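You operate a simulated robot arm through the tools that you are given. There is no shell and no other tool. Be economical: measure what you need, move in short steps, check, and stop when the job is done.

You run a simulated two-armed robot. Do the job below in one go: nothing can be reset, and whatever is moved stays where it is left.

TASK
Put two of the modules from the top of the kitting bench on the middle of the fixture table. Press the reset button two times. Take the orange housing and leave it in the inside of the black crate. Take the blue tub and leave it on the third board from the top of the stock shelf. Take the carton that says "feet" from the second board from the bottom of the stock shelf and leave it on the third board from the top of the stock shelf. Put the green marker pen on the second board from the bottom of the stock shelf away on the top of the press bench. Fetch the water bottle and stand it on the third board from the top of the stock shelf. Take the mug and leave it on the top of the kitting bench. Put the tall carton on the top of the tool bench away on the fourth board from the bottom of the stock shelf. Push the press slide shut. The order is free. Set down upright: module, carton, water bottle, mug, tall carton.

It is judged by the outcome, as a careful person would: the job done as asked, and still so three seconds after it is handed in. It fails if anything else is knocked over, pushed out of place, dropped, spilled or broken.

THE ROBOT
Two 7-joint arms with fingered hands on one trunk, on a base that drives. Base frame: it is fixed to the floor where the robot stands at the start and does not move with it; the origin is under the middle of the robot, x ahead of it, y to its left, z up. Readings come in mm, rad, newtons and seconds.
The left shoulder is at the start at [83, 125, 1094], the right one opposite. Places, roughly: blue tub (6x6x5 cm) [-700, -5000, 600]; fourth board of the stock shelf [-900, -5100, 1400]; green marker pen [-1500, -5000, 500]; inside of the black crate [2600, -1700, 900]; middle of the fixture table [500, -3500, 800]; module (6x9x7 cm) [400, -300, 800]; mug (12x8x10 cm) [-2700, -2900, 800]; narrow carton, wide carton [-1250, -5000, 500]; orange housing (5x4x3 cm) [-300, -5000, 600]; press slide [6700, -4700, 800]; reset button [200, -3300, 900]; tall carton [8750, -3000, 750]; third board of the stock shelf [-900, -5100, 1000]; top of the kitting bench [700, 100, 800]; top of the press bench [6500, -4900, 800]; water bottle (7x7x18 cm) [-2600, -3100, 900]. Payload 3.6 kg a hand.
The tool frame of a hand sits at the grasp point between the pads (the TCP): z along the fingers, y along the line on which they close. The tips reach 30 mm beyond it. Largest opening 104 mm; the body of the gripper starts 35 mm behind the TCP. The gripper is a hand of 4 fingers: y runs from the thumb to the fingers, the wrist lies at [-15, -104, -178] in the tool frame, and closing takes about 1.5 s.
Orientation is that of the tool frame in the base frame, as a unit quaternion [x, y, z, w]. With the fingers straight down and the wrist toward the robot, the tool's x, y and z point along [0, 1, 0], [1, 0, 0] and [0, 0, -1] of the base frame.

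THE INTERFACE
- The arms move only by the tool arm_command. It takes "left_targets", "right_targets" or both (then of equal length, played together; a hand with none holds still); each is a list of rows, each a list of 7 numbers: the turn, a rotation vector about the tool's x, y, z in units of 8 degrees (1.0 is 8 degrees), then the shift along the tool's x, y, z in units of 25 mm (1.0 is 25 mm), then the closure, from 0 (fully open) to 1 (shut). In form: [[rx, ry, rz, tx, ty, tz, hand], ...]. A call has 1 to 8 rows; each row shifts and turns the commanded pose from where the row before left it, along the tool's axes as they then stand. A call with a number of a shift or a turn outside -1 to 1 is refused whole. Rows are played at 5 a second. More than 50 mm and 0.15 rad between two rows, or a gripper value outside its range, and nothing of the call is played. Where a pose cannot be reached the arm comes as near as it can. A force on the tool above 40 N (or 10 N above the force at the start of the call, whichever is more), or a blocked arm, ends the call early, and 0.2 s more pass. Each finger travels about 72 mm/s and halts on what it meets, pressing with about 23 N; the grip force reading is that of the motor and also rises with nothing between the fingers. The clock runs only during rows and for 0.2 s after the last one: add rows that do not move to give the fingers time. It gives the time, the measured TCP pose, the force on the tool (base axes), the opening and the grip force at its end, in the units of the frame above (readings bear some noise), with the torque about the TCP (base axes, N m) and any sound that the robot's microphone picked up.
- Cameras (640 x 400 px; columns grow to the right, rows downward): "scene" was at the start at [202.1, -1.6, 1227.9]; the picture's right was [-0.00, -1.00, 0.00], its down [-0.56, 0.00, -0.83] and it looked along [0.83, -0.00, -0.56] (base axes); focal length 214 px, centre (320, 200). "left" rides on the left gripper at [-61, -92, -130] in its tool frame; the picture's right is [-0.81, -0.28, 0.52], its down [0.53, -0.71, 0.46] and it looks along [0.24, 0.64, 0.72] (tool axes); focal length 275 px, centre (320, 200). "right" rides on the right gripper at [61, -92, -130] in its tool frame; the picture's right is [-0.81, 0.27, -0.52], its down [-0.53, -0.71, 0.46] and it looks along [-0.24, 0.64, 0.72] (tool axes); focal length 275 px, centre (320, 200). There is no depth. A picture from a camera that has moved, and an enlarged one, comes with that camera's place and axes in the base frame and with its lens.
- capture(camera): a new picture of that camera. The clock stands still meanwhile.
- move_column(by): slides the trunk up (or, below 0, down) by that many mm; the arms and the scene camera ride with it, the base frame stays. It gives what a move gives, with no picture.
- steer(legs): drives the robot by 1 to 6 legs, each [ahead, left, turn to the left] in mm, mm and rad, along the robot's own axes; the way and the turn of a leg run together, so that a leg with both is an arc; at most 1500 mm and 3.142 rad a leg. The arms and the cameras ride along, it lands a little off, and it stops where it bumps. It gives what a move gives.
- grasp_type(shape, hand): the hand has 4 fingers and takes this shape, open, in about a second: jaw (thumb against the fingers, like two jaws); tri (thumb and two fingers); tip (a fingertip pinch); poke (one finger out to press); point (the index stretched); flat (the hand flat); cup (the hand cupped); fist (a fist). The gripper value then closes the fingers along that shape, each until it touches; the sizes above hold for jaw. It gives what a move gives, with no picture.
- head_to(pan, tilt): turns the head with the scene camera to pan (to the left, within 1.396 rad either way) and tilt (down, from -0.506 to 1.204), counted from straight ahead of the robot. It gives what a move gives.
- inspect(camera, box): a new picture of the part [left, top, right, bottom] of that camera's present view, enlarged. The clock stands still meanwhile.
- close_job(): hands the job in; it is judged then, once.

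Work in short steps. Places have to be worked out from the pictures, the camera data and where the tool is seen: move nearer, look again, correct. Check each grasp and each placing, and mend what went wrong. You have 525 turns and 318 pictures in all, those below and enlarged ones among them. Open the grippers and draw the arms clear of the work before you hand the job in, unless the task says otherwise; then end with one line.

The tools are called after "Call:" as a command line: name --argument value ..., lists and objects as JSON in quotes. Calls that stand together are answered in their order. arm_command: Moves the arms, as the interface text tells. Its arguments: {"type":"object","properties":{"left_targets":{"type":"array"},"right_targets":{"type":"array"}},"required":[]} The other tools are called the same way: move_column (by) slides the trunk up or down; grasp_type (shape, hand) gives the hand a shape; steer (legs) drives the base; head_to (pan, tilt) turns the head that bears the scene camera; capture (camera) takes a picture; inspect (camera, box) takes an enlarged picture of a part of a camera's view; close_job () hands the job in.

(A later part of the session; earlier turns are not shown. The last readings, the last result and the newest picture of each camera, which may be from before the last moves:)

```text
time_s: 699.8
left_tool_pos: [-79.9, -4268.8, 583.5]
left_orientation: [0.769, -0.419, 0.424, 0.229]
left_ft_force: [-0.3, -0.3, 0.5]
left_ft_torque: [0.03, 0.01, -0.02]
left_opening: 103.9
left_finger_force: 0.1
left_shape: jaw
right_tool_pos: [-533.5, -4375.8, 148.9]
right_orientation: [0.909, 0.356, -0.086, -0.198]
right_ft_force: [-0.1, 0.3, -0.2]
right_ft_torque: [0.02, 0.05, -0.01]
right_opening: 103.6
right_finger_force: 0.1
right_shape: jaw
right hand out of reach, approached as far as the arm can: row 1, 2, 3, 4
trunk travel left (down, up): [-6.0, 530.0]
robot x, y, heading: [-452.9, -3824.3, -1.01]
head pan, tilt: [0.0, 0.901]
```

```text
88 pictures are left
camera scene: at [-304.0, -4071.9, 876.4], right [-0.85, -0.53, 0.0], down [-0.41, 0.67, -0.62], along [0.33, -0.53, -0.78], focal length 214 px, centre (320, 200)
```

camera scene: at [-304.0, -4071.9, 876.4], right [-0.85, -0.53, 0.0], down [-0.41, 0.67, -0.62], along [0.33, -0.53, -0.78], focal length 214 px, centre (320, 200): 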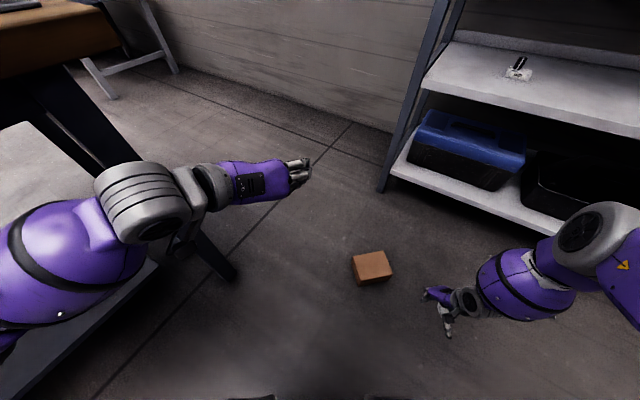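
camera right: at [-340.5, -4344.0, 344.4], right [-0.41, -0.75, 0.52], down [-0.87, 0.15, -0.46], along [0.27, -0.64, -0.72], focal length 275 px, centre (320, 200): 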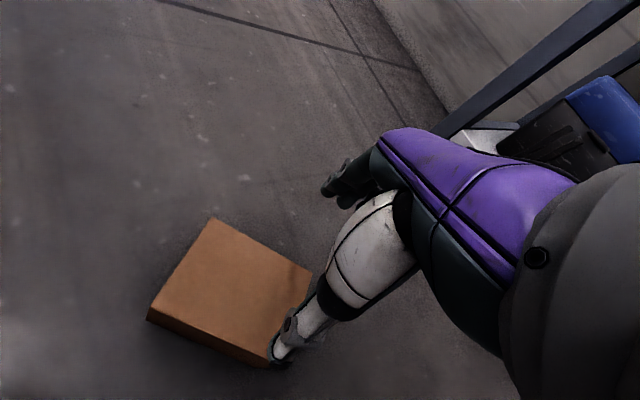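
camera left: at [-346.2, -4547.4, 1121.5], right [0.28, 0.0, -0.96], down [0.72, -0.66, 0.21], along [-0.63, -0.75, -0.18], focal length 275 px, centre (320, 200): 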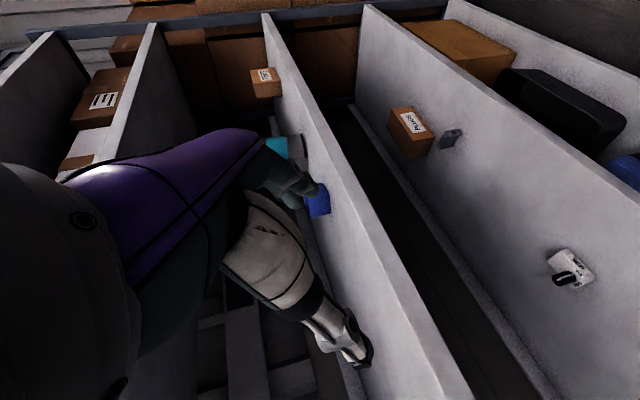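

At 25° tilt the hand gets down to z≈149. I'll test a different posture: wrist out to the side, which gave good low reach before.

Call:
arm_command --right_targets '[[-1, 0, 0, 0, 0.4, -1, 0], [-1, 0, 0, 0, 0.4, -1, 0], [-1, 0, 0, 0, 0.4, -1, 0], [-0.3, 0, -0.5, 0, 0.4, -1, 0], [0, 0, -1, 0, 0, -0.5, 0], [0, 0, -1, 0, 0, -0.5, 0], [0, 0, -1, 0, 0, 0, 0], [0, 0, -1, 0, 0, 0, 0]]'

Call:
arm_command --right_targets '[[0, 0, -1, 0, 0, 0, 0], [0, 0, -1, 0, 0, 0, 0], [0, 0, -1, 0, 0, 0, 0], [0, 0, -1, 0, 0, 0, 0], [0, 0, -1, 0, 0, 0, 0], [0, 0, -0.5, 0, 0, 0, 0]]'

Call:
arm_command --right_targets '[[0, 0, 0, 0, 0, 1, 0], [0, 0, 0, 0, 0, 1, 0], [0, 0, 0, 0, 0, 1, 0], [0, 0, 0, 0, 0, 1, 0], [0, 0, 0, 0, 0, 1, 0], [0, 0, 0, 0, 0, 1, 0], [0, 0, 0, 0, 0, 1, 0], [0, 0, 0, 0, 0, 1, 0]]'

```text
time_s: 701.6
left_tool_pos: [-79.9, -4268.4, 583.0]
left_orientation: [0.77, -0.419, 0.423, 0.228]
left_ft_force: [0.0, -0.6, 0.6]
left_ft_torque: [0.0, 0.02, 0.01]
left_opening: 103.9
left_finger_force: 0.1
left_shape: jaw
right_tool_pos: [-490.1, -4416.2, 266.6]
right_orientation: [0.79, 0.613, -0.014, 0.019]
right_ft_force: [-0.2, 0.2, 0.5]
right_ft_torque: [-0.01, -0.01, 0.01]
right_opening: 104.0
right_finger_force: 0.1
right_shape: jaw
right hand out of reach, approached as far as the arm can: row 8
trunk travel left (down, up): [-6.0, 530.0]
robot x, y, heading: [-454.7, -3829.6, -1.011]
head pan, tilt: [0.0, 0.901]
```

```text
time_s: 703.0
left_tool_pos: [-79.9, -4268.3, 583.7]
left_orientation: [0.769, -0.419, 0.424, 0.23]
left_ft_force: [-0.1, -0.8, -0.2]
left_ft_torque: [0.03, 0.02, 0.02]
left_opening: 104.0
left_finger_force: 0.1
left_shape: jaw
right_tool_pos: [-493.9, -4360.1, 276.5]
right_orientation: [0.502, 0.865, -0.023, 0.015]
right_ft_force: [0.6, -0.6, 0.4]
right_ft_torque: [0.02, 0.0, -0.03]
right_opening: 103.8
right_finger_force: 0.1
right_shape: jaw
right hand out of reach, approached as far as the arm can: row 1, 2, 3, 4, 5, 6
trunk travel left (down, up): [-6.0, 530.0]
robot x, y, heading: [-451.8, -3829.0, -1.015]
head pan, tilt: [0.0, 0.901]
```

```text
time_s: 704.8
left_tool_pos: [-79.1, -4268.5, 583.7]
left_orientation: [0.77, -0.419, 0.424, 0.229]
left_ft_force: [-0.3, 0.8, -0.3]
left_ft_torque: [-0.03, -0.02, 0.0]
left_opening: 104.2
left_finger_force: 0.0
left_shape: jaw
right_tool_pos: [-500.4, -4327.3, 175.5]
right_orientation: [0.502, 0.864, -0.021, 0.012]
right_ft_force: [0.0, 0.0, -0.6]
right_ft_torque: [0.01, -0.01, 0.01]
right_opening: 103.9
right_finger_force: 0.0
right_shape: jaw
right hand out of reach, approached as far as the arm can: row 1, 2, 3, 4, 5, 6, 7, 8
trunk travel left (down, up): [-6.0, 530.0]
robot x, y, heading: [-458.1, -3830.9, -1.015]
head pan, tilt: [0.0, 0.901]
```

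Max reach is about 0.6 m from the shoulder and the knees block directly ahead, so floor level should be reachable beside the foot with the wrist out to the side. I'll use the left hand: raise a bit, move to about (-298,-4133), and face -136.6°, which lines the hand up with the carton.

Call:
move_column --by 200

Call:
arm_command --left_targets '[[0, -1, 0, 0, 0, 0, 0], [0, -1, 0, 0, 0, 0, 0], [0, -1, 0, 0, 0, 0, 0], [0, -1, 0, 0, 0, 0, 0], [0, -1, 0, 0, 0, 0, 0], [0, -1, 0, 0, 0, 0, 0], [0, -1, 0, 0, 0, 0, 0], [0, -0.3, 0, 0, 0, 0, 0]]' --right_targets '[[0, 0, 0, 0.6, 0, -1, 0], [0, 0, 0, 0.6, 0, -1, 0], [0, 0, 0, 0.6, 0, -1, 0], [0, 0, 0, 0.6, 0, -1, 0], [0, 0, 0, 0, 0, -1, 0], [0, 0, 0, 0, 0, -1, 0], [0, 0, 0, 0, 0, 0, 0], [0, 0, 0, 0, 0, 0, 0]]'

Call:
steer --legs '[[0, 0, -1.37]]'

```text
time_s: 706.9
left_tool_pos: [-77.6, -4267.8, 788.9]
left_orientation: [0.769, -0.418, 0.427, 0.229]
left_ft_force: [0.1, -0.3, 0.1]
left_ft_torque: [0.0, 0.05, -0.02]
left_opening: 103.8
left_finger_force: 0.2
left_shape: jaw
right_tool_pos: [-485.7, -4357.9, 429.8]
right_orientation: [0.501, 0.86, -0.055, 0.076]
right_ft_force: [-1.2, 0.4, 0.2]
right_ft_torque: [0.0, -0.04, 0.01]
right_opening: 103.8
right_finger_force: 0.1
right_shape: jaw
trunk travel left (down, up): [-206.0, 330.0]
robot x, y, heading: [-455.7, -3828.1, -1.013]
head pan, tilt: [0.0, 0.901]
```

```text
time_s: 708.7
left_tool_pos: [-79.1, -4269.3, 784.1]
left_orientation: [0.878, -0.478, -0.005, -0.005]
left_ft_force: [-0.4, 0.5, 0.5]
left_ft_torque: [-0.04, -0.02, -0.01]
left_opening: 104.1
left_finger_force: 0.0
left_shape: jaw
right_tool_pos: [-526.0, -4279.1, 564.6]
right_orientation: [0.502, 0.86, -0.055, 0.076]
right_ft_force: [0.0, -0.6, 0.3]
right_ft_torque: [-0.03, -0.02, -0.01]
right_opening: 104.0
right_finger_force: 0.1
right_shape: jaw
trunk travel left (down, up): [-206.0, 330.0]
robot x, y, heading: [-451.6, -3829.2, -1.015]
head pan, tilt: [0.0, 0.901]
```

```text
time_s: 712.5
left_tool_pos: [-811.5, -4283.5, 784.0]
left_orientation: [-0.376, 0.927, 0.002, 0.006]
left_ft_force: [-0.2, -0.1, 0.1]
left_ft_torque: [-0.01, 0.02, -0.01]
left_opening: 104.1
left_finger_force: 0.1
left_shape: jaw
right_tool_pos: [-908.2, -3847.2, 563.2]
right_orientation: [0.934, 0.346, -0.091, 0.023]
right_ft_force: [0.6, 0.4, 0.3]
right_ft_torque: [0.0, 0.03, 0.01]
right_opening: 103.8
right_finger_force: 0.1
right_shape: jaw
trunk travel left (down, up): [-206.0, 330.0]
robot x, y, heading: [-454.2, -3829.0, -2.385]
head pan, tilt: [0.0, 0.901]
```

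Call:
steer --legs '[[65, 314, 0]]'

Call:
head_to --pan 0.5 --tilt 1.1

Call:
capture --camera "scene"

```text
time_s: 714.6
left_tool_pos: [-641.1, -4558.5, 783.5]
left_orientation: [-0.377, 0.926, 0.002, 0.006]
left_ft_force: [0.1, 0.1, 0.6]
left_ft_torque: [-0.03, 0.01, 0.0]
left_opening: 104.0
left_finger_force: 0.0
left_shape: jaw
right_tool_pos: [-740.3, -4121.3, 565.7]
right_orientation: [0.933, 0.348, -0.091, 0.023]
right_ft_force: [0.1, 0.7, -0.1]
right_ft_torque: [-0.01, 0.02, -0.02]
right_opening: 104.0
right_finger_force: 0.0
right_shape: jaw
trunk travel left (down, up): [-206.0, 330.0]
robot x, y, heading: [-283.1, -4102.0, -2.38]
head pan, tilt: [0.0, 0.901]
```

```text
time_s: 715.6
left_tool_pos: [-640.5, -4558.1, 784.4]
left_orientation: [-0.377, 0.926, 0.002, 0.006]
left_ft_force: [0.2, -0.3, -0.5]
left_ft_torque: [0.02, -0.02, 0.0]
left_opening: 104.1
left_finger_force: 0.1
left_shape: jaw
right_tool_pos: [-739.5, -4122.2, 564.0]
right_orientation: [0.933, 0.348, -0.091, 0.023]
right_ft_force: [-0.2, 0.6, 0.3]
right_ft_torque: [-0.02, 0.01, 0.01]
right_opening: 104.2
right_finger_force: 0.1
right_shape: jaw
trunk travel left (down, up): [-206.0, 330.0]
robot x, y, heading: [-285.1, -4101.7, -2.391]
head pan, tilt: [0.499, 1.1]
```

```text
87 pictures are left
camera scene: at [-408.5, -4263.5, 1069.3], right [-0.95, 0.31, 0.0], down [0.28, 0.85, -0.45], along [-0.14, -0.43, -0.89], focal length 214 px, centre (320, 200)
```

scene: 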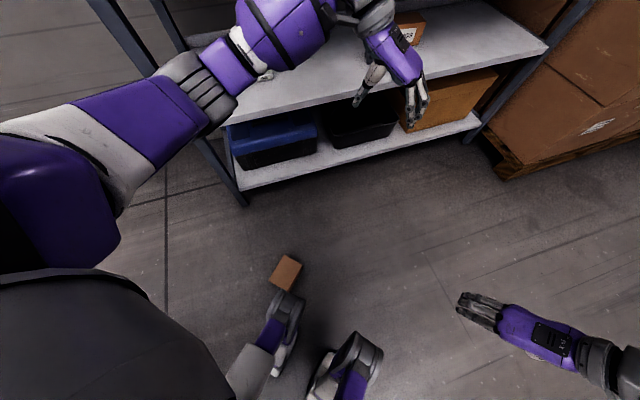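

The carton is just ahead of the left foot at fwd≈255, left≈236 mm. I bring the left hand above it, then lower the trunk.

Call:
arm_command --left_targets '[[0, 0, 0, -1, -0.5, 0.5, 0], [0, 0, 0, -1, -0.5, 0.5, 0], [0, 0, 0, -1, -0.5, 0.5, 0], [0, 0, 0, -1, -0.5, 0.5, 0], [0, 0, 0, -1, -0.5, 0.5, 0], [0, 0, 0, -1, -0.5, 0.5, 0], [0, 0, 0, -1, -0.5, 0.5, 0], [0, 0, 0, -1, -0.5, 0.5, 0]]'

Call:
arm_command --left_targets '[[0, 0, 0, -1, -0.5, 0.8, 0], [0, 0, 0, -1, -0.5, 0.8, 0], [0, 0, 0, -1, -0.5, 0.8, 0], [0, 0, 0, -1, -0.5, 0.8, 0], [0, 0, 0, -0.5, -0.2, 0.8, 0], [0, 0, 0, 0, 0, 0.8, 0]]'

Call:
move_column --by -200

Call:
capture --camera "scene"

```text
time_s: 717.4
left_tool_pos: [-428.0, -4489.0, 686.8]
left_orientation: [-0.377, 0.926, 0.002, 0.006]
left_ft_force: [0.4, 0.3, 0.4]
left_ft_torque: [0.0, -0.04, 0.0]
left_opening: 104.0
left_finger_force: 0.1
left_shape: jaw
right_tool_pos: [-739.0, -4122.4, 564.2]
right_orientation: [0.933, 0.348, -0.091, 0.023]
right_ft_force: [0.3, -0.9, 0.0]
right_ft_torque: [0.01, -0.01, 0.0]
right_opening: 104.0
right_finger_force: 0.0
right_shape: jaw
trunk travel left (down, up): [-206.0, 330.0]
robot x, y, heading: [-287.5, -4104.9, -2.387]
head pan, tilt: [0.499, 1.1]
```

```text
time_s: 718.8
left_tool_pos: [-306.0, -4450.4, 569.0]
left_orientation: [-0.377, 0.926, 0.002, 0.006]
left_ft_force: [-0.5, 0.1, 0.3]
left_ft_torque: [-0.01, -0.01, 0.01]
left_opening: 103.8
left_finger_force: 0.1
left_shape: jaw
right_tool_pos: [-740.3, -4121.8, 564.3]
right_orientation: [0.933, 0.348, -0.091, 0.023]
right_ft_force: [-0.3, 0.1, -0.5]
right_ft_torque: [-0.02, 0.01, 0.01]
right_opening: 104.0
right_finger_force: 0.1
right_shape: jaw
trunk travel left (down, up): [-206.0, 330.0]
robot x, y, heading: [-283.0, -4105.3, -2.388]
head pan, tilt: [0.499, 1.1]
```

```text
time_s: 721.0
left_tool_pos: [-307.2, -4449.8, 369.0]
left_orientation: [-0.377, 0.926, 0.001, 0.006]
left_ft_force: [-0.8, 0.2, 0.0]
left_ft_torque: [-0.01, -0.01, 0.0]
left_opening: 104.1
left_finger_force: 0.1
left_shape: jaw
right_tool_pos: [-740.5, -4122.2, 364.9]
right_orientation: [0.933, 0.347, -0.091, 0.025]
right_ft_force: [-0.5, 0.6, -0.4]
right_ft_torque: [0.02, 0.01, -0.02]
right_opening: 103.9
right_finger_force: 0.1
right_shape: jaw
trunk travel left (down, up): [-6.0, 530.0]
robot x, y, heading: [-285.2, -4107.6, -2.386]
head pan, tilt: [0.499, 1.1]
```

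```text
86 pictures are left
camera scene: at [-454.8, -4307.1, 862.6], right [-0.95, 0.31, 0.0], down [0.28, 0.85, -0.45], along [-0.14, -0.43, -0.89], focal length 214 px, centre (320, 200)
```

scene: 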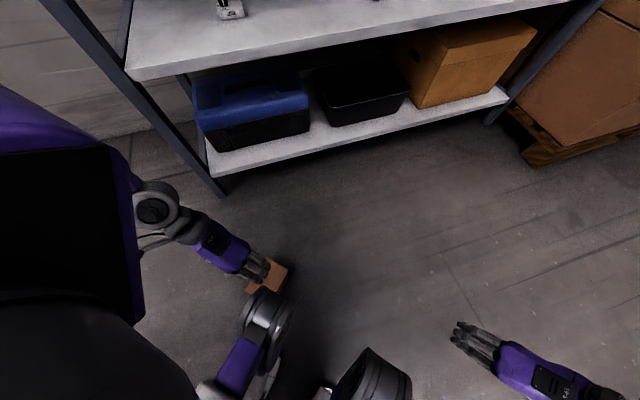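

Good, no limit so far. Going down.

Call:
arm_command --left_targets '[[0, 0, 0, 0, 0, 1, 0], [0, 0, 0, 0, 0, 1, 0], [0, 0, 0, 0, 0, 1, 0], [0, 0, 0, 0, 0, 1, 0], [0, 0, 0, 0, 0, 1, 0], [0, 0, 0, 0, 0, 1, 0], [0, 0, 0, 0, 0, 1, 0], [0, 0, 0, 0, 0, 1, 0]]'

Call:
capture --camera "left"

```text
time_s: 722.8
left_tool_pos: [-304.8, -4449.6, 168.2]
left_orientation: [-0.376, 0.927, 0.002, 0.006]
left_ft_force: [0.7, -0.4, -0.2]
left_ft_torque: [-0.02, 0.04, 0.0]
left_opening: 104.2
left_finger_force: 0.0
left_shape: jaw
right_tool_pos: [-738.9, -4122.0, 364.4]
right_orientation: [0.933, 0.347, -0.091, 0.023]
right_ft_force: [-0.3, 0.8, -1.0]
right_ft_torque: [0.0, 0.01, 0.02]
right_opening: 103.7
right_finger_force: 0.2
right_shape: jaw
trunk travel left (down, up): [-6.0, 530.0]
robot x, y, heading: [-280.6, -4106.3, -2.384]
head pan, tilt: [0.499, 1.1]
```

```text
85 pictures are left
camera left: at [-199.1, -4472.8, 298.9], right [0.78, 0.37, -0.51], down [0.12, -0.88, -0.46], along [-0.62, 0.3, -0.73], focal length 275 px, centre (320, 200)
```

left: 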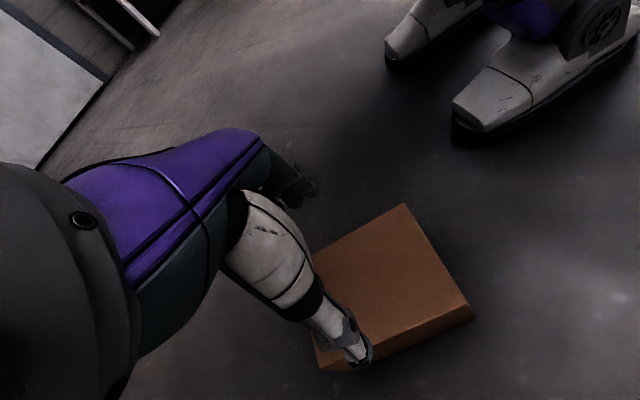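

Excellent: reachable here. The carton's centre relative to the TCP is within 1 mm across the width. I descend until the tips are just above its top and check.

Call:
arm_command --left_targets '[[0, 0, 0.13, 0.2, 0, 0.8, 0], [0, 0, 0, 0, 0, 0.8, 0], [0, 0, 0, 0, 0, 0.8, 0]]'

Call:
inspect --camera "left" --box '[220, 150, 480, 390]'

Call:
inspect --camera "scene" --box '[200, 220, 320, 320]'

```text
time_s: 723.5
left_tool_pos: [-308.2, -4452.5, 107.6]
left_orientation: [-0.368, 0.93, 0.001, 0.006]
left_ft_force: [0.0, -0.5, 0.8]
left_ft_torque: [0.01, 0.01, -0.01]
left_opening: 104.0
left_finger_force: 0.1
left_shape: jaw
right_tool_pos: [-740.1, -4122.1, 363.7]
right_orientation: [0.933, 0.348, -0.09, 0.024]
right_ft_force: [-0.8, 0.1, 0.4]
right_ft_torque: [0.02, -0.02, 0.01]
right_opening: 104.3
right_finger_force: 0.2
right_shape: jaw
trunk travel left (down, up): [-6.0, 530.0]
robot x, y, heading: [-288.0, -4105.3, -2.389]
head pan, tilt: [0.499, 1.1]
```

```text
1.67 times, centred on (350, 270) of left
camera zoom: at [-203.4, -4478.4, 238.4], right [0.78, 0.36, -0.51], down [0.1, -0.88, -0.46], along [-0.61, 0.31, -0.73], focal length 459 px, centre (270, 83)
```

zoom: 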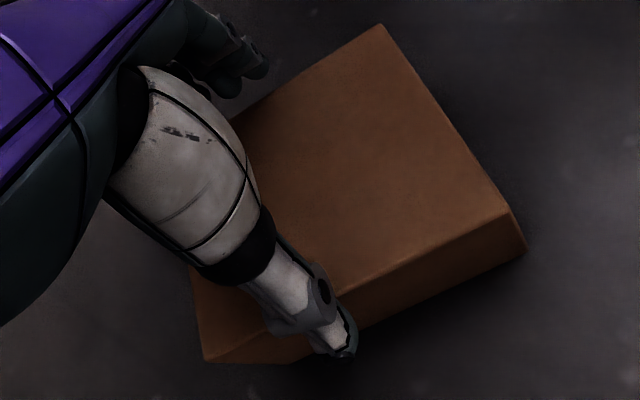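

```text
4.00 times, centred on (260, 270) of scene
camera zoom: at [-454.8, -4307.1, 862.6], right [-0.95, 0.31, 0.0], down [0.28, 0.85, -0.45], along [-0.14, -0.43, -0.89], focal length 858 px, centre (560, -80)
```

zoom: 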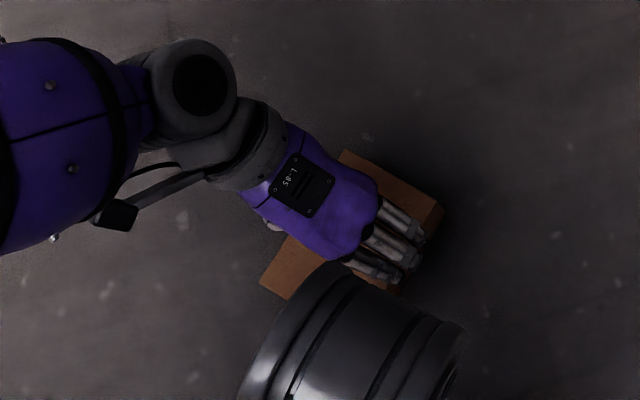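

Alignment looks right. I descend in very small steps while watching the force.

Call:
arm_command --left_targets '[[0, 0, 0, 0, 0.05, 0.16, 0], [0, 0, 0, 0, 0, 0.16, 0], [0, 0, 0, 0, 0, 0.16, 0]]'

```text
time_s: 724.4
left_tool_pos: [-308.5, -4452.6, 96.8]
left_orientation: [-0.369, 0.93, 0.001, 0.006]
left_ft_force: [-0.2, 0.0, 0.0]
left_ft_torque: [-0.02, -0.01, 0.0]
left_opening: 103.8
left_finger_force: 0.0
left_shape: jaw
right_tool_pos: [-740.7, -4121.1, 364.8]
right_orientation: [0.933, 0.349, -0.09, 0.024]
right_ft_force: [-0.9, 0.5, 0.2]
right_ft_torque: [0.0, 0.01, -0.04]
right_opening: 104.0
right_finger_force: 0.1
right_shape: jaw
trunk travel left (down, up): [-6.0, 530.0]
robot x, y, heading: [-286.5, -4104.5, -2.387]
head pan, tilt: [0.499, 1.1]
```

Call:
arm_command --left_targets '[[0, 0, 0, 0, 0, 0.16, 0], [0, 0, 0, 0, 0, 0.16, 0], [0, 0, 0, 0, 0, 0.16, 0]]'

Call:
arm_command --left_targets '[[0, 0, 0, 0, 0, 0.16, 0], [0, 0, 0, 0, 0, 0.16, 0], [0, 0, 0, 0, 0, 0.16, 0]]'

```text
time_s: 725.1
left_tool_pos: [-307.9, -4449.0, 83.6]
left_orientation: [-0.368, 0.93, 0.002, 0.005]
left_ft_force: [0.4, -0.2, 2.1]
left_ft_torque: [0.05, 0.04, 0.02]
left_opening: 104.0
left_finger_force: 0.0
left_shape: jaw
right_tool_pos: [-740.6, -4120.9, 364.9]
right_orientation: [0.933, 0.348, -0.09, 0.025]
right_ft_force: [0.2, 0.1, 0.2]
right_ft_torque: [0.01, 0.01, 0.02]
right_opening: 103.9
right_finger_force: 0.1
right_shape: jaw
trunk travel left (down, up): [-6.0, 530.0]
robot x, y, heading: [-287.2, -4103.2, -2.387]
head pan, tilt: [0.499, 1.1]
```

```text
time_s: 726.0
left_tool_pos: [-307.3, -4448.2, 73.1]
left_orientation: [-0.368, 0.93, 0.002, 0.006]
left_ft_force: [-2.0, 1.7, 14.0]
left_ft_torque: [0.2, 0.06, 0.07]
left_opening: 104.1
left_finger_force: 0.1
left_shape: jaw
right_tool_pos: [-740.2, -4122.3, 364.4]
right_orientation: [0.933, 0.348, -0.091, 0.025]
right_ft_force: [0.6, 0.4, 0.3]
right_ft_torque: [-0.02, -0.03, 0.0]
right_opening: 103.9
right_finger_force: 0.0
right_shape: jaw
trunk travel left (down, up): [-6.0, 530.0]
robot x, y, heading: [-284.8, -4104.4, -2.383]
head pan, tilt: [0.499, 1.1]
```

The tips are now about 30 mm below the carton's top with only mild friction. I check the picture.

Call:
inspect --camera "left" --box '[220, 150, 480, 390]'

```text
1.67 times, centred on (350, 270) of left
camera zoom: at [-202.4, -4474.8, 203.5], right [0.78, 0.36, -0.51], down [0.1, -0.88, -0.46], along [-0.61, 0.31, -0.73], focal length 459 px, centre (270, 83)
```

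zoom: 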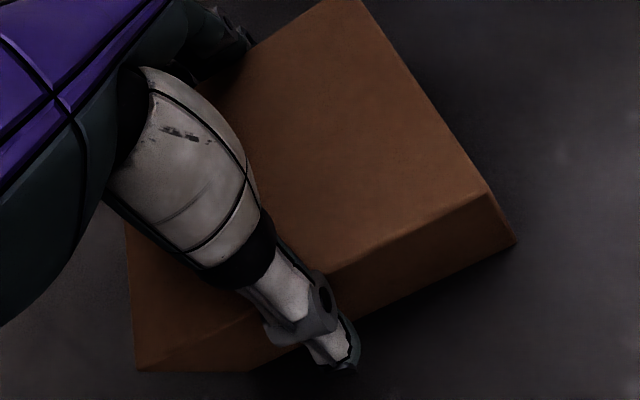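

It is straddled. I close and lift gently.

Call:
arm_command --left_targets '[[0, 0, 0, 0, 0, -0.08, 0.5], [0, 0, 0, 0, 0, 0, 1], [0, 0, 0, 0, 0, 0, 1], [0, 0, 0, 0, 0, 0, 1], [0, 0, 0, 0, 0, 0, 1], [0, 0, 0, 0, 0, 0, 1]]'

Call:
arm_command --left_targets '[[0, 0, 0, 0, 0, -0.4, 1], [0, 0, 0, 0, 0, -0.6, 1], [0, 0, 0, 0, 0, -0.8, 1], [0, 0, 0, 0, 0, -1, 1], [0, 0, 0, 0, 0, -1, 1]]'

Call:
capture --camera "scene"

```text
time_s: 727.4
left_tool_pos: [-308.4, -4449.0, 74.6]
left_orientation: [-0.368, 0.93, 0.002, 0.006]
left_ft_force: [-0.2, 0.4, 0.4]
left_ft_torque: [0.15, -0.03, 0.04]
left_opening: 94.4
left_finger_force: 23.0
left_shape: jaw
right_tool_pos: [-739.2, -4121.8, 365.8]
right_orientation: [0.933, 0.347, -0.09, 0.024]
right_ft_force: [-1.1, 0.4, -0.5]
right_ft_torque: [-0.02, 0.0, -0.06]
right_opening: 104.0
right_finger_force: 0.1
right_shape: jaw
trunk travel left (down, up): [-6.0, 530.0]
robot x, y, heading: [-287.6, -4103.3, -2.387]
head pan, tilt: [0.499, 1.1]
```

```text
time_s: 728.5
left_tool_pos: [-308.7, -4448.2, 170.9]
left_orientation: [-0.369, 0.929, 0.002, 0.007]
left_ft_force: [-0.3, -0.2, -2.3]
left_ft_torque: [0.05, 0.02, 0.03]
left_opening: 94.3
left_finger_force: 22.7
left_shape: jaw
right_tool_pos: [-740.3, -4121.8, 365.0]
right_orientation: [0.933, 0.347, -0.091, 0.024]
right_ft_force: [0.5, 0.3, -0.7]
right_ft_torque: [-0.01, 0.0, 0.01]
right_opening: 103.9
right_finger_force: 0.1
right_shape: jaw
trunk travel left (down, up): [-6.0, 530.0]
robot x, y, heading: [-286.1, -4103.9, -2.386]
head pan, tilt: [0.499, 1.1]
```

```text
81 pictures are left
camera scene: at [-454.9, -4307.2, 862.6], right [-0.95, 0.31, 0.0], down [0.28, 0.85, -0.45], along [-0.14, -0.43, -0.89], focal length 214 px, centre (320, 200)
```

scene: 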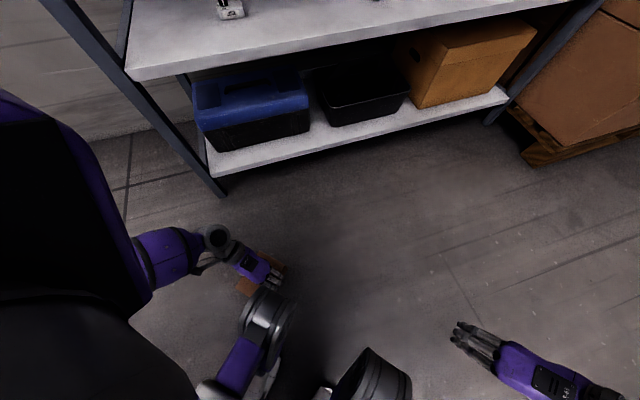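

The carton is lifted, gripped across its 95 mm width. I raise the trunk, then roll the hand so the label faces the head camera, to learn which end is the top.

Call:
move_column --by 400

Call:
arm_command --left_targets '[[0, 0, 0, 0.5, -0.3, -1, 1], [0, 0, 0, 0.5, -0.3, -1, 1], [0, 0, 0, 0.5, -0.3, -1, 1], [0, 0, 0, 0.5, -0.3, -1, 1], [0, 0, 0, 0.5, -0.3, -1, 1], [0, 0, 0, 0.5, -0.3, -1, 1], [0, 0, 0, 0.5, 0, -1, 1], [0, 0, 0, 0.5, 0, -1, 1]]'

Call:
arm_command --left_targets '[[-1, 0, 0, 0, 0, 0, 1], [-1, 0, 0, 0, 0, 0, 1], [-1, 0, 0, 0, 0, 0, 1], [-1, 0, 0, 0, 0, 0, 1], [-1, 0, 0, 0, 0, 0, 1], [-1, 0, 0, 0, 0, 0, 1], [-1, 0, 0, 0, 0, 0, 1], [-1, 0, 0, 0, 0, 0, 1]]'

Call:
head_to --pan 0.4 --tilt 0.8

Call:
capture --camera "scene"

```text
time_s: 732.4
left_tool_pos: [-308.7, -4450.3, 570.4]
left_orientation: [-0.368, 0.93, 0.002, 0.007]
left_ft_force: [-0.5, -0.3, -2.2]
left_ft_torque: [0.01, -0.01, -0.01]
left_opening: 93.9
left_finger_force: 22.8
left_shape: jaw
right_tool_pos: [-740.2, -4122.4, 764.2]
right_orientation: [0.933, 0.348, -0.091, 0.024]
right_ft_force: [0.4, 0.8, -0.3]
right_ft_torque: [0.01, -0.02, -0.01]
right_opening: 104.0
right_finger_force: 0.1
right_shape: jaw
trunk travel left (down, up): [-406.0, 130.0]
robot x, y, heading: [-286.5, -4107.6, -2.383]
head pan, tilt: [0.499, 1.1]
```

```text
time_s: 734.2
left_tool_pos: [-351.5, -4554.2, 768.0]
left_orientation: [-0.368, 0.93, 0.002, 0.007]
left_ft_force: [-0.5, 0.1, -3.4]
left_ft_torque: [0.02, -0.01, 0.0]
left_opening: 94.4
left_finger_force: 23.0
left_shape: jaw
right_tool_pos: [-739.8, -4121.1, 764.2]
right_orientation: [0.933, 0.347, -0.091, 0.024]
right_ft_force: [0.6, -0.4, 0.6]
right_ft_torque: [0.0, 0.0, 0.0]
right_opening: 104.0
right_finger_force: 0.0
right_shape: jaw
trunk travel left (down, up): [-406.0, 130.0]
robot x, y, heading: [-287.1, -4101.8, -2.39]
head pan, tilt: [0.499, 1.1]
```

```text
time_s: 736.0
left_tool_pos: [-357.4, -4548.8, 771.0]
left_orientation: [-0.308, 0.796, 0.487, -0.183]
left_ft_force: [0.2, -0.5, -2.4]
left_ft_torque: [-0.09, -0.05, 0.0]
left_opening: 94.3
left_finger_force: 23.0
left_shape: jaw
left hand out of reach, approached as far as the arm can: row 8
right_tool_pos: [-739.7, -4121.4, 764.7]
right_orientation: [0.933, 0.348, -0.09, 0.024]
right_ft_force: [0.5, -0.9, 0.3]
right_ft_torque: [-0.01, 0.01, -0.01]
right_opening: 104.1
right_finger_force: 0.1
right_shape: jaw
trunk travel left (down, up): [-406.0, 130.0]
robot x, y, heading: [-284.7, -4107.3, -2.387]
head pan, tilt: [0.499, 1.1]
```

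```text
time_s: 736.8
left_tool_pos: [-357.6, -4547.5, 769.6]
left_orientation: [-0.309, 0.797, 0.487, -0.183]
left_ft_force: [-0.4, -0.1, -2.6]
left_ft_torque: [-0.03, -0.08, -0.03]
left_opening: 93.9
left_finger_force: 22.9
left_shape: jaw
right_tool_pos: [-740.1, -4121.2, 764.5]
right_orientation: [0.932, 0.349, -0.091, 0.024]
right_ft_force: [0.0, -0.3, 0.3]
right_ft_torque: [-0.02, 0.01, -0.02]
right_opening: 104.0
right_finger_force: 0.1
right_shape: jaw
trunk travel left (down, up): [-406.0, 130.0]
robot x, y, heading: [-286.0, -4102.4, -2.385]
head pan, tilt: [0.4, 0.799]
```

```text
80 pictures are left
camera scene: at [-384.9, -4243.1, 1292.3], right [-0.91, 0.4, 0.0], down [0.29, 0.66, -0.7], along [-0.28, -0.64, -0.72], focal length 214 px, centre (320, 200)
```

scene: 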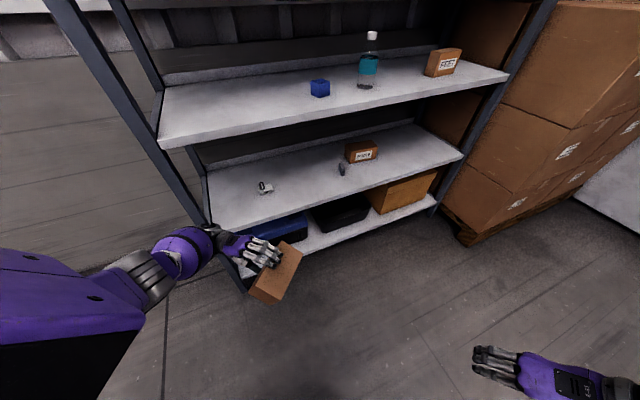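

I lift the carton higher in front of the camera and roll a little more.

Call:
arm_command --left_targets '[[0, 0, 0, 0, 1, -0.55, 1], [0, 0, 0, 0, 1, -0.55, 1], [0, 0, 0, 0, 1, -0.55, 1], [0, 0, 0, 0, 1, -0.55, 1], [0, 0, 0, 0, 1, -0.55, 1], [0, 0, 0, 0, 1, -0.55, 1], [-1, 0, 0, 0, 0.6, -0.3, 1], [-1, 0, 0, 0, 0.6, -0.3, 1]]'

Call:
head_to --pan 0.5 --tilt 0.6

Call:
capture --camera "scene"

```text
time_s: 738.6
left_tool_pos: [-353.8, -4559.2, 975.4]
left_orientation: [-0.286, 0.711, 0.599, -0.231]
left_ft_force: [-0.1, 0.5, -1.9]
left_ft_torque: [-0.05, -0.1, -0.02]
left_opening: 94.3
left_finger_force: 22.9
left_shape: jaw
right_tool_pos: [-740.1, -4121.4, 763.5]
right_orientation: [0.933, 0.348, -0.091, 0.025]
right_ft_force: [-0.7, -0.3, -0.5]
right_ft_torque: [0.01, 0.01, 0.01]
right_opening: 104.0
right_finger_force: 0.0
right_shape: jaw
trunk travel left (down, up): [-406.0, 130.0]
robot x, y, heading: [-285.1, -4104.7, -2.39]
head pan, tilt: [0.4, 0.799]
```

```text
time_s: 739.3
left_tool_pos: [-353.7, -4558.4, 975.4]
left_orientation: [-0.287, 0.711, 0.598, -0.232]
left_ft_force: [0.0, 0.2, -2.7]
left_ft_torque: [-0.03, -0.06, -0.03]
left_opening: 94.0
left_finger_force: 23.0
left_shape: jaw
right_tool_pos: [-739.0, -4120.4, 764.9]
right_orientation: [0.933, 0.347, -0.091, 0.024]
right_ft_force: [-0.3, 0.0, 0.3]
right_ft_torque: [0.01, -0.01, 0.0]
right_opening: 104.1
right_finger_force: 0.0
right_shape: jaw
trunk travel left (down, up): [-406.0, 130.0]
robot x, y, heading: [-284.2, -4105.0, -2.382]
head pan, tilt: [0.499, 0.6]
```

```text
79 pictures are left
camera scene: at [-379.9, -4253.3, 1309.2], right [-0.95, 0.31, 0.0], down [0.18, 0.54, -0.82], along [-0.26, -0.78, -0.57], focal length 214 px, centre (320, 200)
```

scene: 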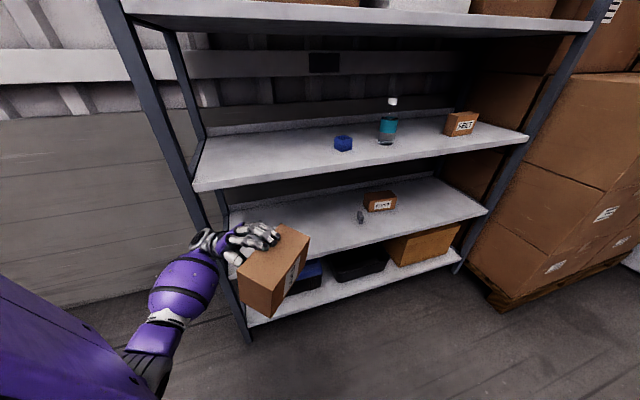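

Call:
inspect --camera "scene" --box '[220, 210, 330, 330]'

```text
3.33 times, centred on (275, 270) of scene
camera zoom: at [-379.9, -4253.3, 1309.2], right [-0.95, 0.31, 0.0], down [0.18, 0.54, -0.82], along [-0.26, -0.78, -0.57], focal length 715 px, centre (470, -33)
```

zoom: 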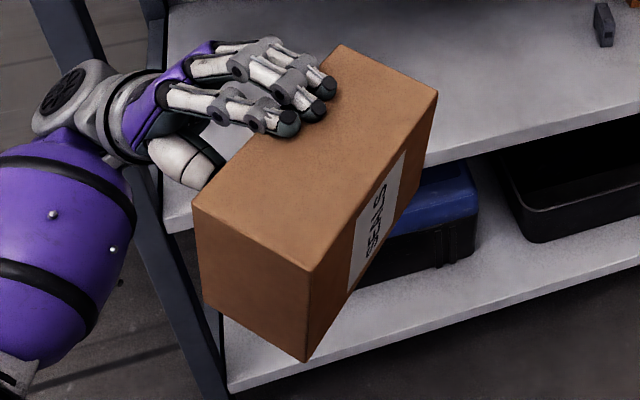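

Call:
inspect --camera "scene" --box '[270, 250, 300, 300]'

```text
8.00 times, centred on (285, 275) of scene
camera zoom: at [-379.9, -4253.3, 1309.2], right [-0.95, 0.31, 0.0], down [0.18, 0.54, -0.82], along [-0.26, -0.78, -0.57], focal length 1716 px, centre (600, -400)
```

zoom: 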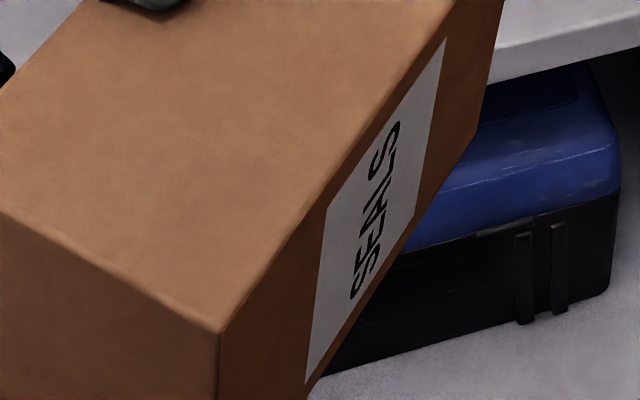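

The label shows that the carton's top end is toward the robot. If I roll the hand about its own pointing axis by -90° (fingers pointing right), the carton comes upright. I do that in the air.

Call:
arm_command --left_targets '[[-0.6, 0, -0.7, 0, 0, 0, 1], [-0.6, 0, -0.7, 0, 0, 0, 1], [-0.4, 0, -0.8, 0, 0, 0, 1], [0, 0, -1, 0, 0, 0, 1], [0, 0, -1, 0, 0, 0, 1], [0, 0, -1, 0, 0, 0, 1], [0, 0, -1, 0, 0, 0, 1], [0, 0, -1, 0, 0, 0, 1]]'

Call:
arm_command --left_targets '[[0, 0, -1, 0, 0, 0, 1], [0, 0, -1, 0, 0, 0, 1], [0, 0, -1, 0, 0, 0, 1], [0, 0, -1, 0, 0, 0, 1]]'

Call:
capture --camera "scene"

```text
time_s: 741.1
left_tool_pos: [-351.8, -4558.1, 974.1]
left_orientation: [-0.543, 0.429, 0.717, 0.083]
left_ft_force: [0.6, -0.2, -2.4]
left_ft_torque: [-0.06, -0.08, 0.03]
left_opening: 94.1
left_finger_force: 22.5
left_shape: jaw
right_tool_pos: [-739.8, -4122.5, 764.1]
right_orientation: [0.933, 0.347, -0.09, 0.023]
right_ft_force: [0.9, -0.3, -0.5]
right_ft_torque: [-0.02, -0.02, -0.03]
right_opening: 104.1
right_finger_force: 0.1
right_shape: jaw
trunk travel left (down, up): [-406.0, 130.0]
robot x, y, heading: [-285.5, -4103.8, -2.386]
head pan, tilt: [0.499, 0.6]
```

```text
time_s: 742.1
left_tool_pos: [-351.7, -4558.3, 973.7]
left_orientation: [-0.64, 0.262, 0.666, 0.279]
left_ft_force: [-0.4, 0.1, -2.4]
left_ft_torque: [-0.09, -0.08, 0.0]
left_opening: 93.9
left_finger_force: 23.3
left_shape: jaw
right_tool_pos: [-739.6, -4121.1, 763.2]
right_orientation: [0.933, 0.348, -0.091, 0.023]
right_ft_force: [0.1, 0.4, -0.1]
right_ft_torque: [0.04, 0.04, 0.01]
right_opening: 103.8
right_finger_force: 0.0
right_shape: jaw
trunk travel left (down, up): [-406.0, 130.0]
robot x, y, heading: [-283.7, -4104.5, -2.389]
head pan, tilt: [0.499, 0.6]
```

```text
76 pictures are left
camera scene: at [-379.8, -4253.3, 1309.3], right [-0.95, 0.31, 0.0], down [0.18, 0.54, -0.83], along [-0.26, -0.78, -0.56], focal length 214 px, centre (320, 200)
```

scene: 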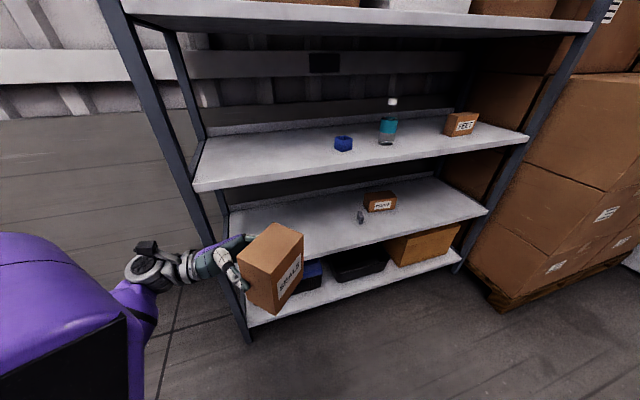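

The carton is now upright with SEALS readable. I test whether I can yaw the hand so the fingers point forward while keeping it upright; that would allow placing it directly on board 4.

Call:
arm_command --left_targets '[[-1, 0, 0, 0, 0, 0, 1], [-1, 0, 0, 0, 0, 0, 1], [-1, 0, 0, 0, 0, 0, 1], [-1, 0, 0, 0, 0, 0, 1], [-1, 0, 0, 0, 0, 0, 1], [-1, 0, 0, 0, 0, 0, 1]]'

```text
time_s: 743.5
left_tool_pos: [-352.3, -4556.9, 974.2]
left_orientation: [-0.697, -0.031, 0.716, -0.007]
left_ft_force: [0.2, 0.0, -3.2]
left_ft_torque: [0.02, -0.09, 0.01]
left_opening: 94.2
left_finger_force: 23.4
left_shape: jaw
right_tool_pos: [-740.7, -4122.1, 763.8]
right_orientation: [0.933, 0.347, -0.09, 0.024]
right_ft_force: [-0.1, 0.2, 0.3]
right_ft_torque: [-0.01, 0.0, -0.02]
right_opening: 104.0
right_finger_force: 0.1
right_shape: jaw
trunk travel left (down, up): [-406.0, 130.0]
robot x, y, heading: [-288.5, -4106.4, -2.384]
head pan, tilt: [0.499, 0.6]
```

Reachable so far. I continue the yaw.

Call:
arm_command --left_targets '[[-1, 0, 0, 0, 0, 0, 1], [-1, 0, 0, 0, 0, 0, 1], [-1, 0, 0, 0, 0, 0, 1], [-1, 0, 0, 0, 0, 0, 1], [-1, 0, 0, 0, 0, 0, 1]]'

Call:
capture --camera "scene"

```text
time_s: 744.2
left_tool_pos: [-364.6, -4562.8, 982.4]
left_orientation: [0.738, 0.032, -0.664, 0.115]
left_ft_force: [0.1, 0.6, -2.1]
left_ft_torque: [0.03, -0.12, 0.02]
left_opening: 94.5
left_finger_force: 22.8
left_shape: jaw
left hand out of reach, approached as far as the arm can: row 2, 3
right_tool_pos: [-740.3, -4122.4, 764.4]
right_orientation: [0.933, 0.347, -0.09, 0.024]
right_ft_force: [0.0, -0.1, -0.7]
right_ft_torque: [-0.02, 0.02, -0.02]
right_opening: 103.9
right_finger_force: 0.1
right_shape: jaw
trunk travel left (down, up): [-406.0, 130.0]
robot x, y, heading: [-286.3, -4104.4, -2.387]
head pan, tilt: [0.499, 0.6]
stopped in row 3 (left hand): the arm was blocked; the commanded pose is now the measured one
```

```text
75 pictures are left
camera scene: at [-380.1, -4253.4, 1309.2], right [-0.95, 0.31, 0.0], down [0.18, 0.54, -0.82], along [-0.26, -0.78, -0.57], focal length 214 px, centre (320, 200)
```

scene: 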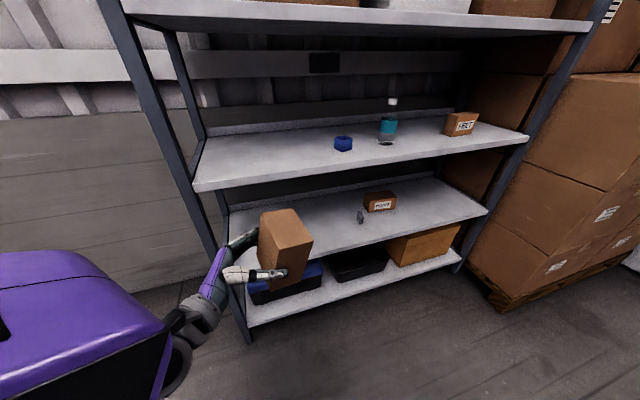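

Blocked near full forward, so I use the safer way: return to the "fingers right" pose, stand the carton upright on board 3, and then re-grip it from the front. I restore the yaw and turn to face the shelf.

Call:
arm_command --left_targets '[[1, 0, 0, 0, 0, 0, 1], [1, 0, 0, 0, 0, 0, 1], [1, 0, 0, 0, 0, 0, 1], [1, 0, 0, 0, 0, 0, 1], [1, 0, 0, 0, 0, 0, 1], [1, 0, 0, 0, 0, 0, 1], [1, 0, 0, 0, 0, 0, 1], [0.4, 0, 0, 0, 0, 0, 1]]'

Call:
steer --legs '[[0, 0, 0.817], [0, -440, 0]]'

Call:
head_to --pan 0.3 --tilt 0.5

Call:
capture --camera "scene"

```text
time_s: 746.0
left_tool_pos: [-363.1, -4563.4, 983.2]
left_orientation: [0.697, -0.3, -0.595, -0.265]
left_ft_force: [-0.8, -0.4, -1.8]
left_ft_torque: [-0.08, -0.06, 0.0]
left_opening: 94.2
left_finger_force: 23.3
left_shape: jaw
right_tool_pos: [-739.8, -4122.3, 764.5]
right_orientation: [0.933, 0.348, -0.09, 0.024]
right_ft_force: [0.1, 0.2, 0.1]
right_ft_torque: [0.02, 0.0, 0.03]
right_opening: 104.2
right_finger_force: 0.1
right_shape: jaw
trunk travel left (down, up): [-406.0, 130.0]
robot x, y, heading: [-285.2, -4105.1, -2.387]
head pan, tilt: [0.499, 0.6]
```

```text
time_s: 750.8
left_tool_pos: [-434.6, -4475.7, 982.3]
left_orientation: [0.76, 0.009, -0.65, -0.001]
left_ft_force: [0.0, 0.7, -2.5]
left_ft_torque: [0.0, -0.08, 0.01]
left_opening: 94.3
left_finger_force: 22.8
left_shape: jaw
right_tool_pos: [-1014.0, -4459.0, 764.2]
right_orientation: [0.713, 0.695, -0.073, 0.059]
right_ft_force: [0.0, 1.0, 0.1]
right_ft_torque: [0.0, 0.0, -0.01]
right_opening: 103.8
right_finger_force: 0.2
right_shape: jaw
trunk travel left (down, up): [-406.0, 130.0]
robot x, y, heading: [-717.8, -4109.9, -1.55]
head pan, tilt: [0.499, 0.6]
```

```text
time_s: 751.5
left_tool_pos: [-433.6, -4476.0, 981.5]
left_orientation: [0.76, 0.009, -0.65, 0.0]
left_ft_force: [-0.6, 0.3, -2.8]
left_ft_torque: [0.02, -0.15, 0.01]
left_opening: 94.4
left_finger_force: 22.7
left_shape: jaw
right_tool_pos: [-1014.6, -4457.8, 764.9]
right_orientation: [0.713, 0.695, -0.074, 0.058]
right_ft_force: [0.4, 0.1, -0.2]
right_ft_torque: [-0.02, 0.0, 0.02]
right_opening: 103.9
right_finger_force: 0.1
right_shape: jaw
trunk travel left (down, up): [-406.0, 130.0]
robot x, y, heading: [-724.1, -4110.2, -1.553]
head pan, tilt: [0.3, 0.499]
```

```text
74 pictures are left
camera scene: at [-690.6, -4291.5, 1318.3], right [-0.95, -0.31, 0.0], down [-0.15, 0.46, -0.88], along [0.27, -0.83, -0.48], focal length 214 px, centre (320, 200)
```

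scene: 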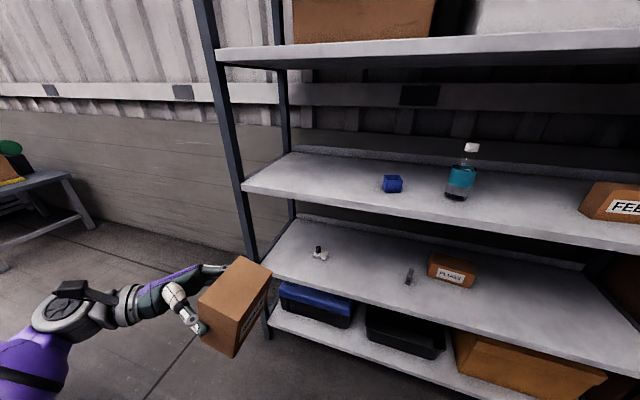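

The carton leans about 9°. I correct that, raise the trunk, extend the arm, and drive in over board 3.

Call:
arm_command --left_targets '[[0, -0.55, 0, 0, 0.3, 0, 1], [0, -0.55, 0, 0, 0.3, 0, 1], [0, 0, 0, 0, 1, 0, 1], [0, 0, 0, 0, 1, 0, 1], [0, 0, 0, 0, 1, 0, 1], [0, 0, 0, 0, 1, 0, 1], [0, 0, 0, 0, 1, 0, 1], [0, 0, 0, 0, 1, 0, 1]]'

Call:
move_column --by 115

Call:
capture --camera "scene"

```text
time_s: 753.4
left_tool_pos: [-433.0, -4642.2, 980.9]
left_orientation: [0.708, 0.009, -0.707, 0.0]
left_ft_force: [0.5, -0.7, -3.3]
left_ft_torque: [0.04, -0.12, 0.01]
left_opening: 94.5
left_finger_force: 22.9
left_shape: jaw
right_tool_pos: [-1015.2, -4458.8, 764.5]
right_orientation: [0.713, 0.695, -0.073, 0.059]
right_ft_force: [-0.7, 0.5, -0.3]
right_ft_torque: [-0.01, 0.0, -0.01]
right_opening: 103.8
right_finger_force: 0.1
right_shape: jaw
trunk travel left (down, up): [-406.0, 130.0]
robot x, y, heading: [-722.1, -4113.2, -1.55]
head pan, tilt: [0.3, 0.499]
```

```text
time_s: 754.8
left_tool_pos: [-433.0, -4640.9, 1093.7]
left_orientation: [0.707, 0.011, -0.707, -0.001]
left_ft_force: [-1.1, 0.2, -2.5]
left_ft_torque: [0.0, -0.05, 0.02]
left_opening: 94.3
left_finger_force: 22.9
left_shape: jaw
right_tool_pos: [-1013.3, -4458.9, 877.5]
right_orientation: [0.712, 0.696, -0.073, 0.058]
right_ft_force: [-0.2, 0.8, -0.7]
right_ft_torque: [-0.03, 0.0, 0.02]
right_opening: 104.1
right_finger_force: 0.1
right_shape: jaw
trunk travel left (down, up): [-521.0, 15.0]
robot x, y, heading: [-722.2, -4111.9, -1.559]
head pan, tilt: [0.3, 0.499]
```

```text
73 pictures are left
camera scene: at [-692.0, -4218.4, 1448.9], right [-0.95, -0.31, 0.0], down [-0.15, 0.46, -0.88], along [0.27, -0.83, -0.48], focal length 214 px, centre (320, 200)
```

scene: 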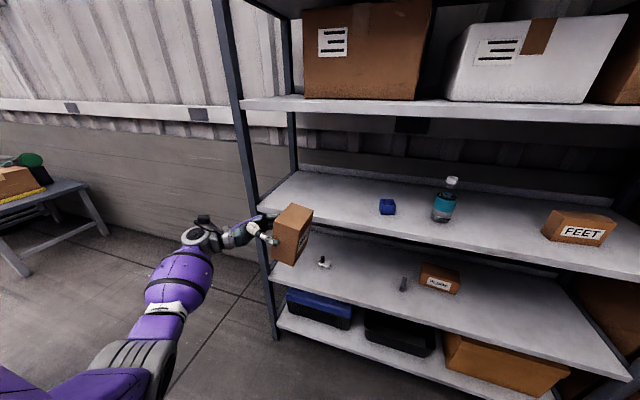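

Upright. I shift 70 mm right for clearance from the post and drive in 300 mm.

Call:
steer --legs '[[100, -75, 0], [200, 0, 0]]'

Call:
capture --camera "scene"

```text
time_s: 757.3
left_tool_pos: [-500.7, -4948.4, 1094.9]
left_orientation: [0.707, 0.01, -0.707, 0.0]
left_ft_force: [-0.5, -0.8, -1.6]
left_ft_torque: [-0.02, -0.06, -0.02]
left_opening: 94.1
left_finger_force: 22.9
left_shape: jaw
right_tool_pos: [-1083.4, -4768.5, 879.1]
right_orientation: [0.711, 0.697, -0.073, 0.058]
right_ft_force: [0.0, -0.6, 0.0]
right_ft_torque: [0.01, -0.03, -0.03]
right_opening: 104.0
right_finger_force: 0.1
right_shape: jaw
trunk travel left (down, up): [-521.0, 15.0]
robot x, y, heading: [-790.7, -4417.9, -1.548]
head pan, tilt: [0.3, 0.499]
```

```text
72 pictures are left
camera scene: at [-761.7, -4526.0, 1449.0], right [-0.95, -0.32, 0.0], down [-0.15, 0.45, -0.88], along [0.28, -0.83, -0.48], focal length 214 px, centre (320, 200)
```

scene: 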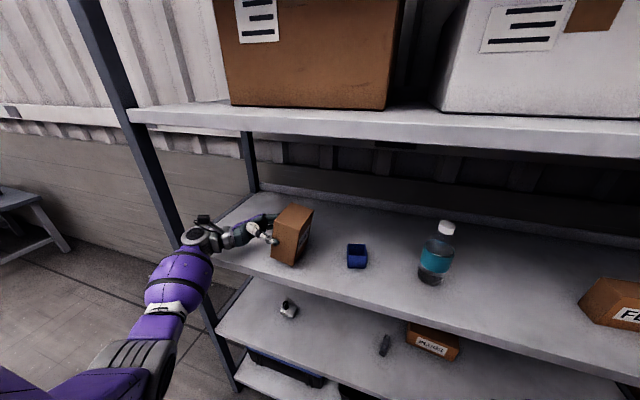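

Over the board. I lower (tool +x is down) to contact.

Call:
arm_command --left_targets '[[0, 0, 0, 0.5, 0, 0, 1], [0, 0, 0, 0.2, 0, 0, 1], [0, 0, 0, 0.15, 0, 0, 1], [0, 0, 0, 0.15, 0, 0, 1]]'

```text
time_s: 758.3
left_tool_pos: [-498.7, -4946.8, 1072.1]
left_orientation: [-0.706, -0.009, 0.708, -0.003]
left_ft_force: [4.0, 0.5, 5.9]
left_ft_torque: [-0.31, 0.27, 0.11]
left_opening: 94.3
left_finger_force: 23.5
left_shape: jaw
right_tool_pos: [-1083.1, -4768.6, 880.3]
right_orientation: [0.711, 0.697, -0.074, 0.059]
right_ft_force: [-0.2, 0.2, 0.0]
right_ft_torque: [-0.02, 0.0, -0.02]
right_opening: 103.9
right_finger_force: 0.1
right_shape: jaw
trunk travel left (down, up): [-521.0, 15.0]
robot x, y, heading: [-792.5, -4419.7, -1.551]
head pan, tilt: [0.3, 0.499]
```

Call:
arm_command --left_targets '[[0, 0, 0, 0.06, 0, 0, 1], [0, 0, 0, 0, 0, 0, 0.7], [0, 0, 0, 0, 0, 0, 0.4], [0, 0, 0, 0, 0, 0, 0], [0, 0, 0, 0, 0, 0, 0], [0, 0, 0, 0, 0, 0, 0]]'

Call:
inspect --camera "scene" --box '[180, 170, 360, 300]'

```text
time_s: 759.7
left_tool_pos: [-500.0, -4948.0, 1067.5]
left_orientation: [-0.707, -0.01, 0.707, -0.001]
left_ft_force: [-0.1, -0.1, -0.5]
left_ft_torque: [-0.05, -0.02, 0.04]
left_opening: 103.8
left_finger_force: 0.2
left_shape: jaw
right_tool_pos: [-1083.7, -4767.8, 879.3]
right_orientation: [0.71, 0.697, -0.074, 0.059]
right_ft_force: [-0.5, 0.8, -0.1]
right_ft_torque: [0.02, 0.0, -0.01]
right_opening: 103.9
right_finger_force: 0.0
right_shape: jaw
trunk travel left (down, up): [-521.0, 15.0]
robot x, y, heading: [-788.2, -4420.1, -1.556]
head pan, tilt: [0.3, 0.499]
```

```text
3.08 times, centred on (270, 235) of scene
camera zoom: at [-761.8, -4525.7, 1449.0], right [-0.95, -0.32, 0.0], down [-0.15, 0.45, -0.88], along [0.28, -0.83, -0.48], focal length 660 px, centre (474, 92)
```

zoom: 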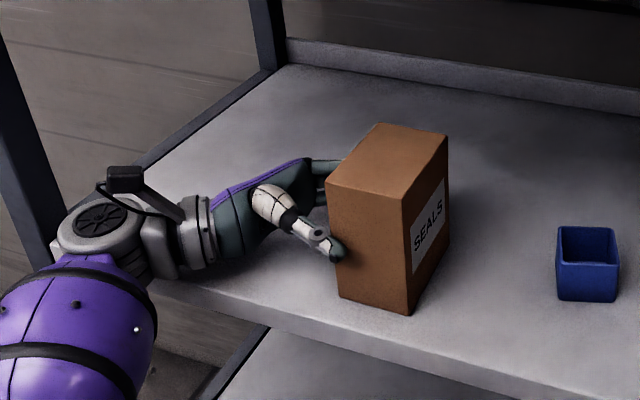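

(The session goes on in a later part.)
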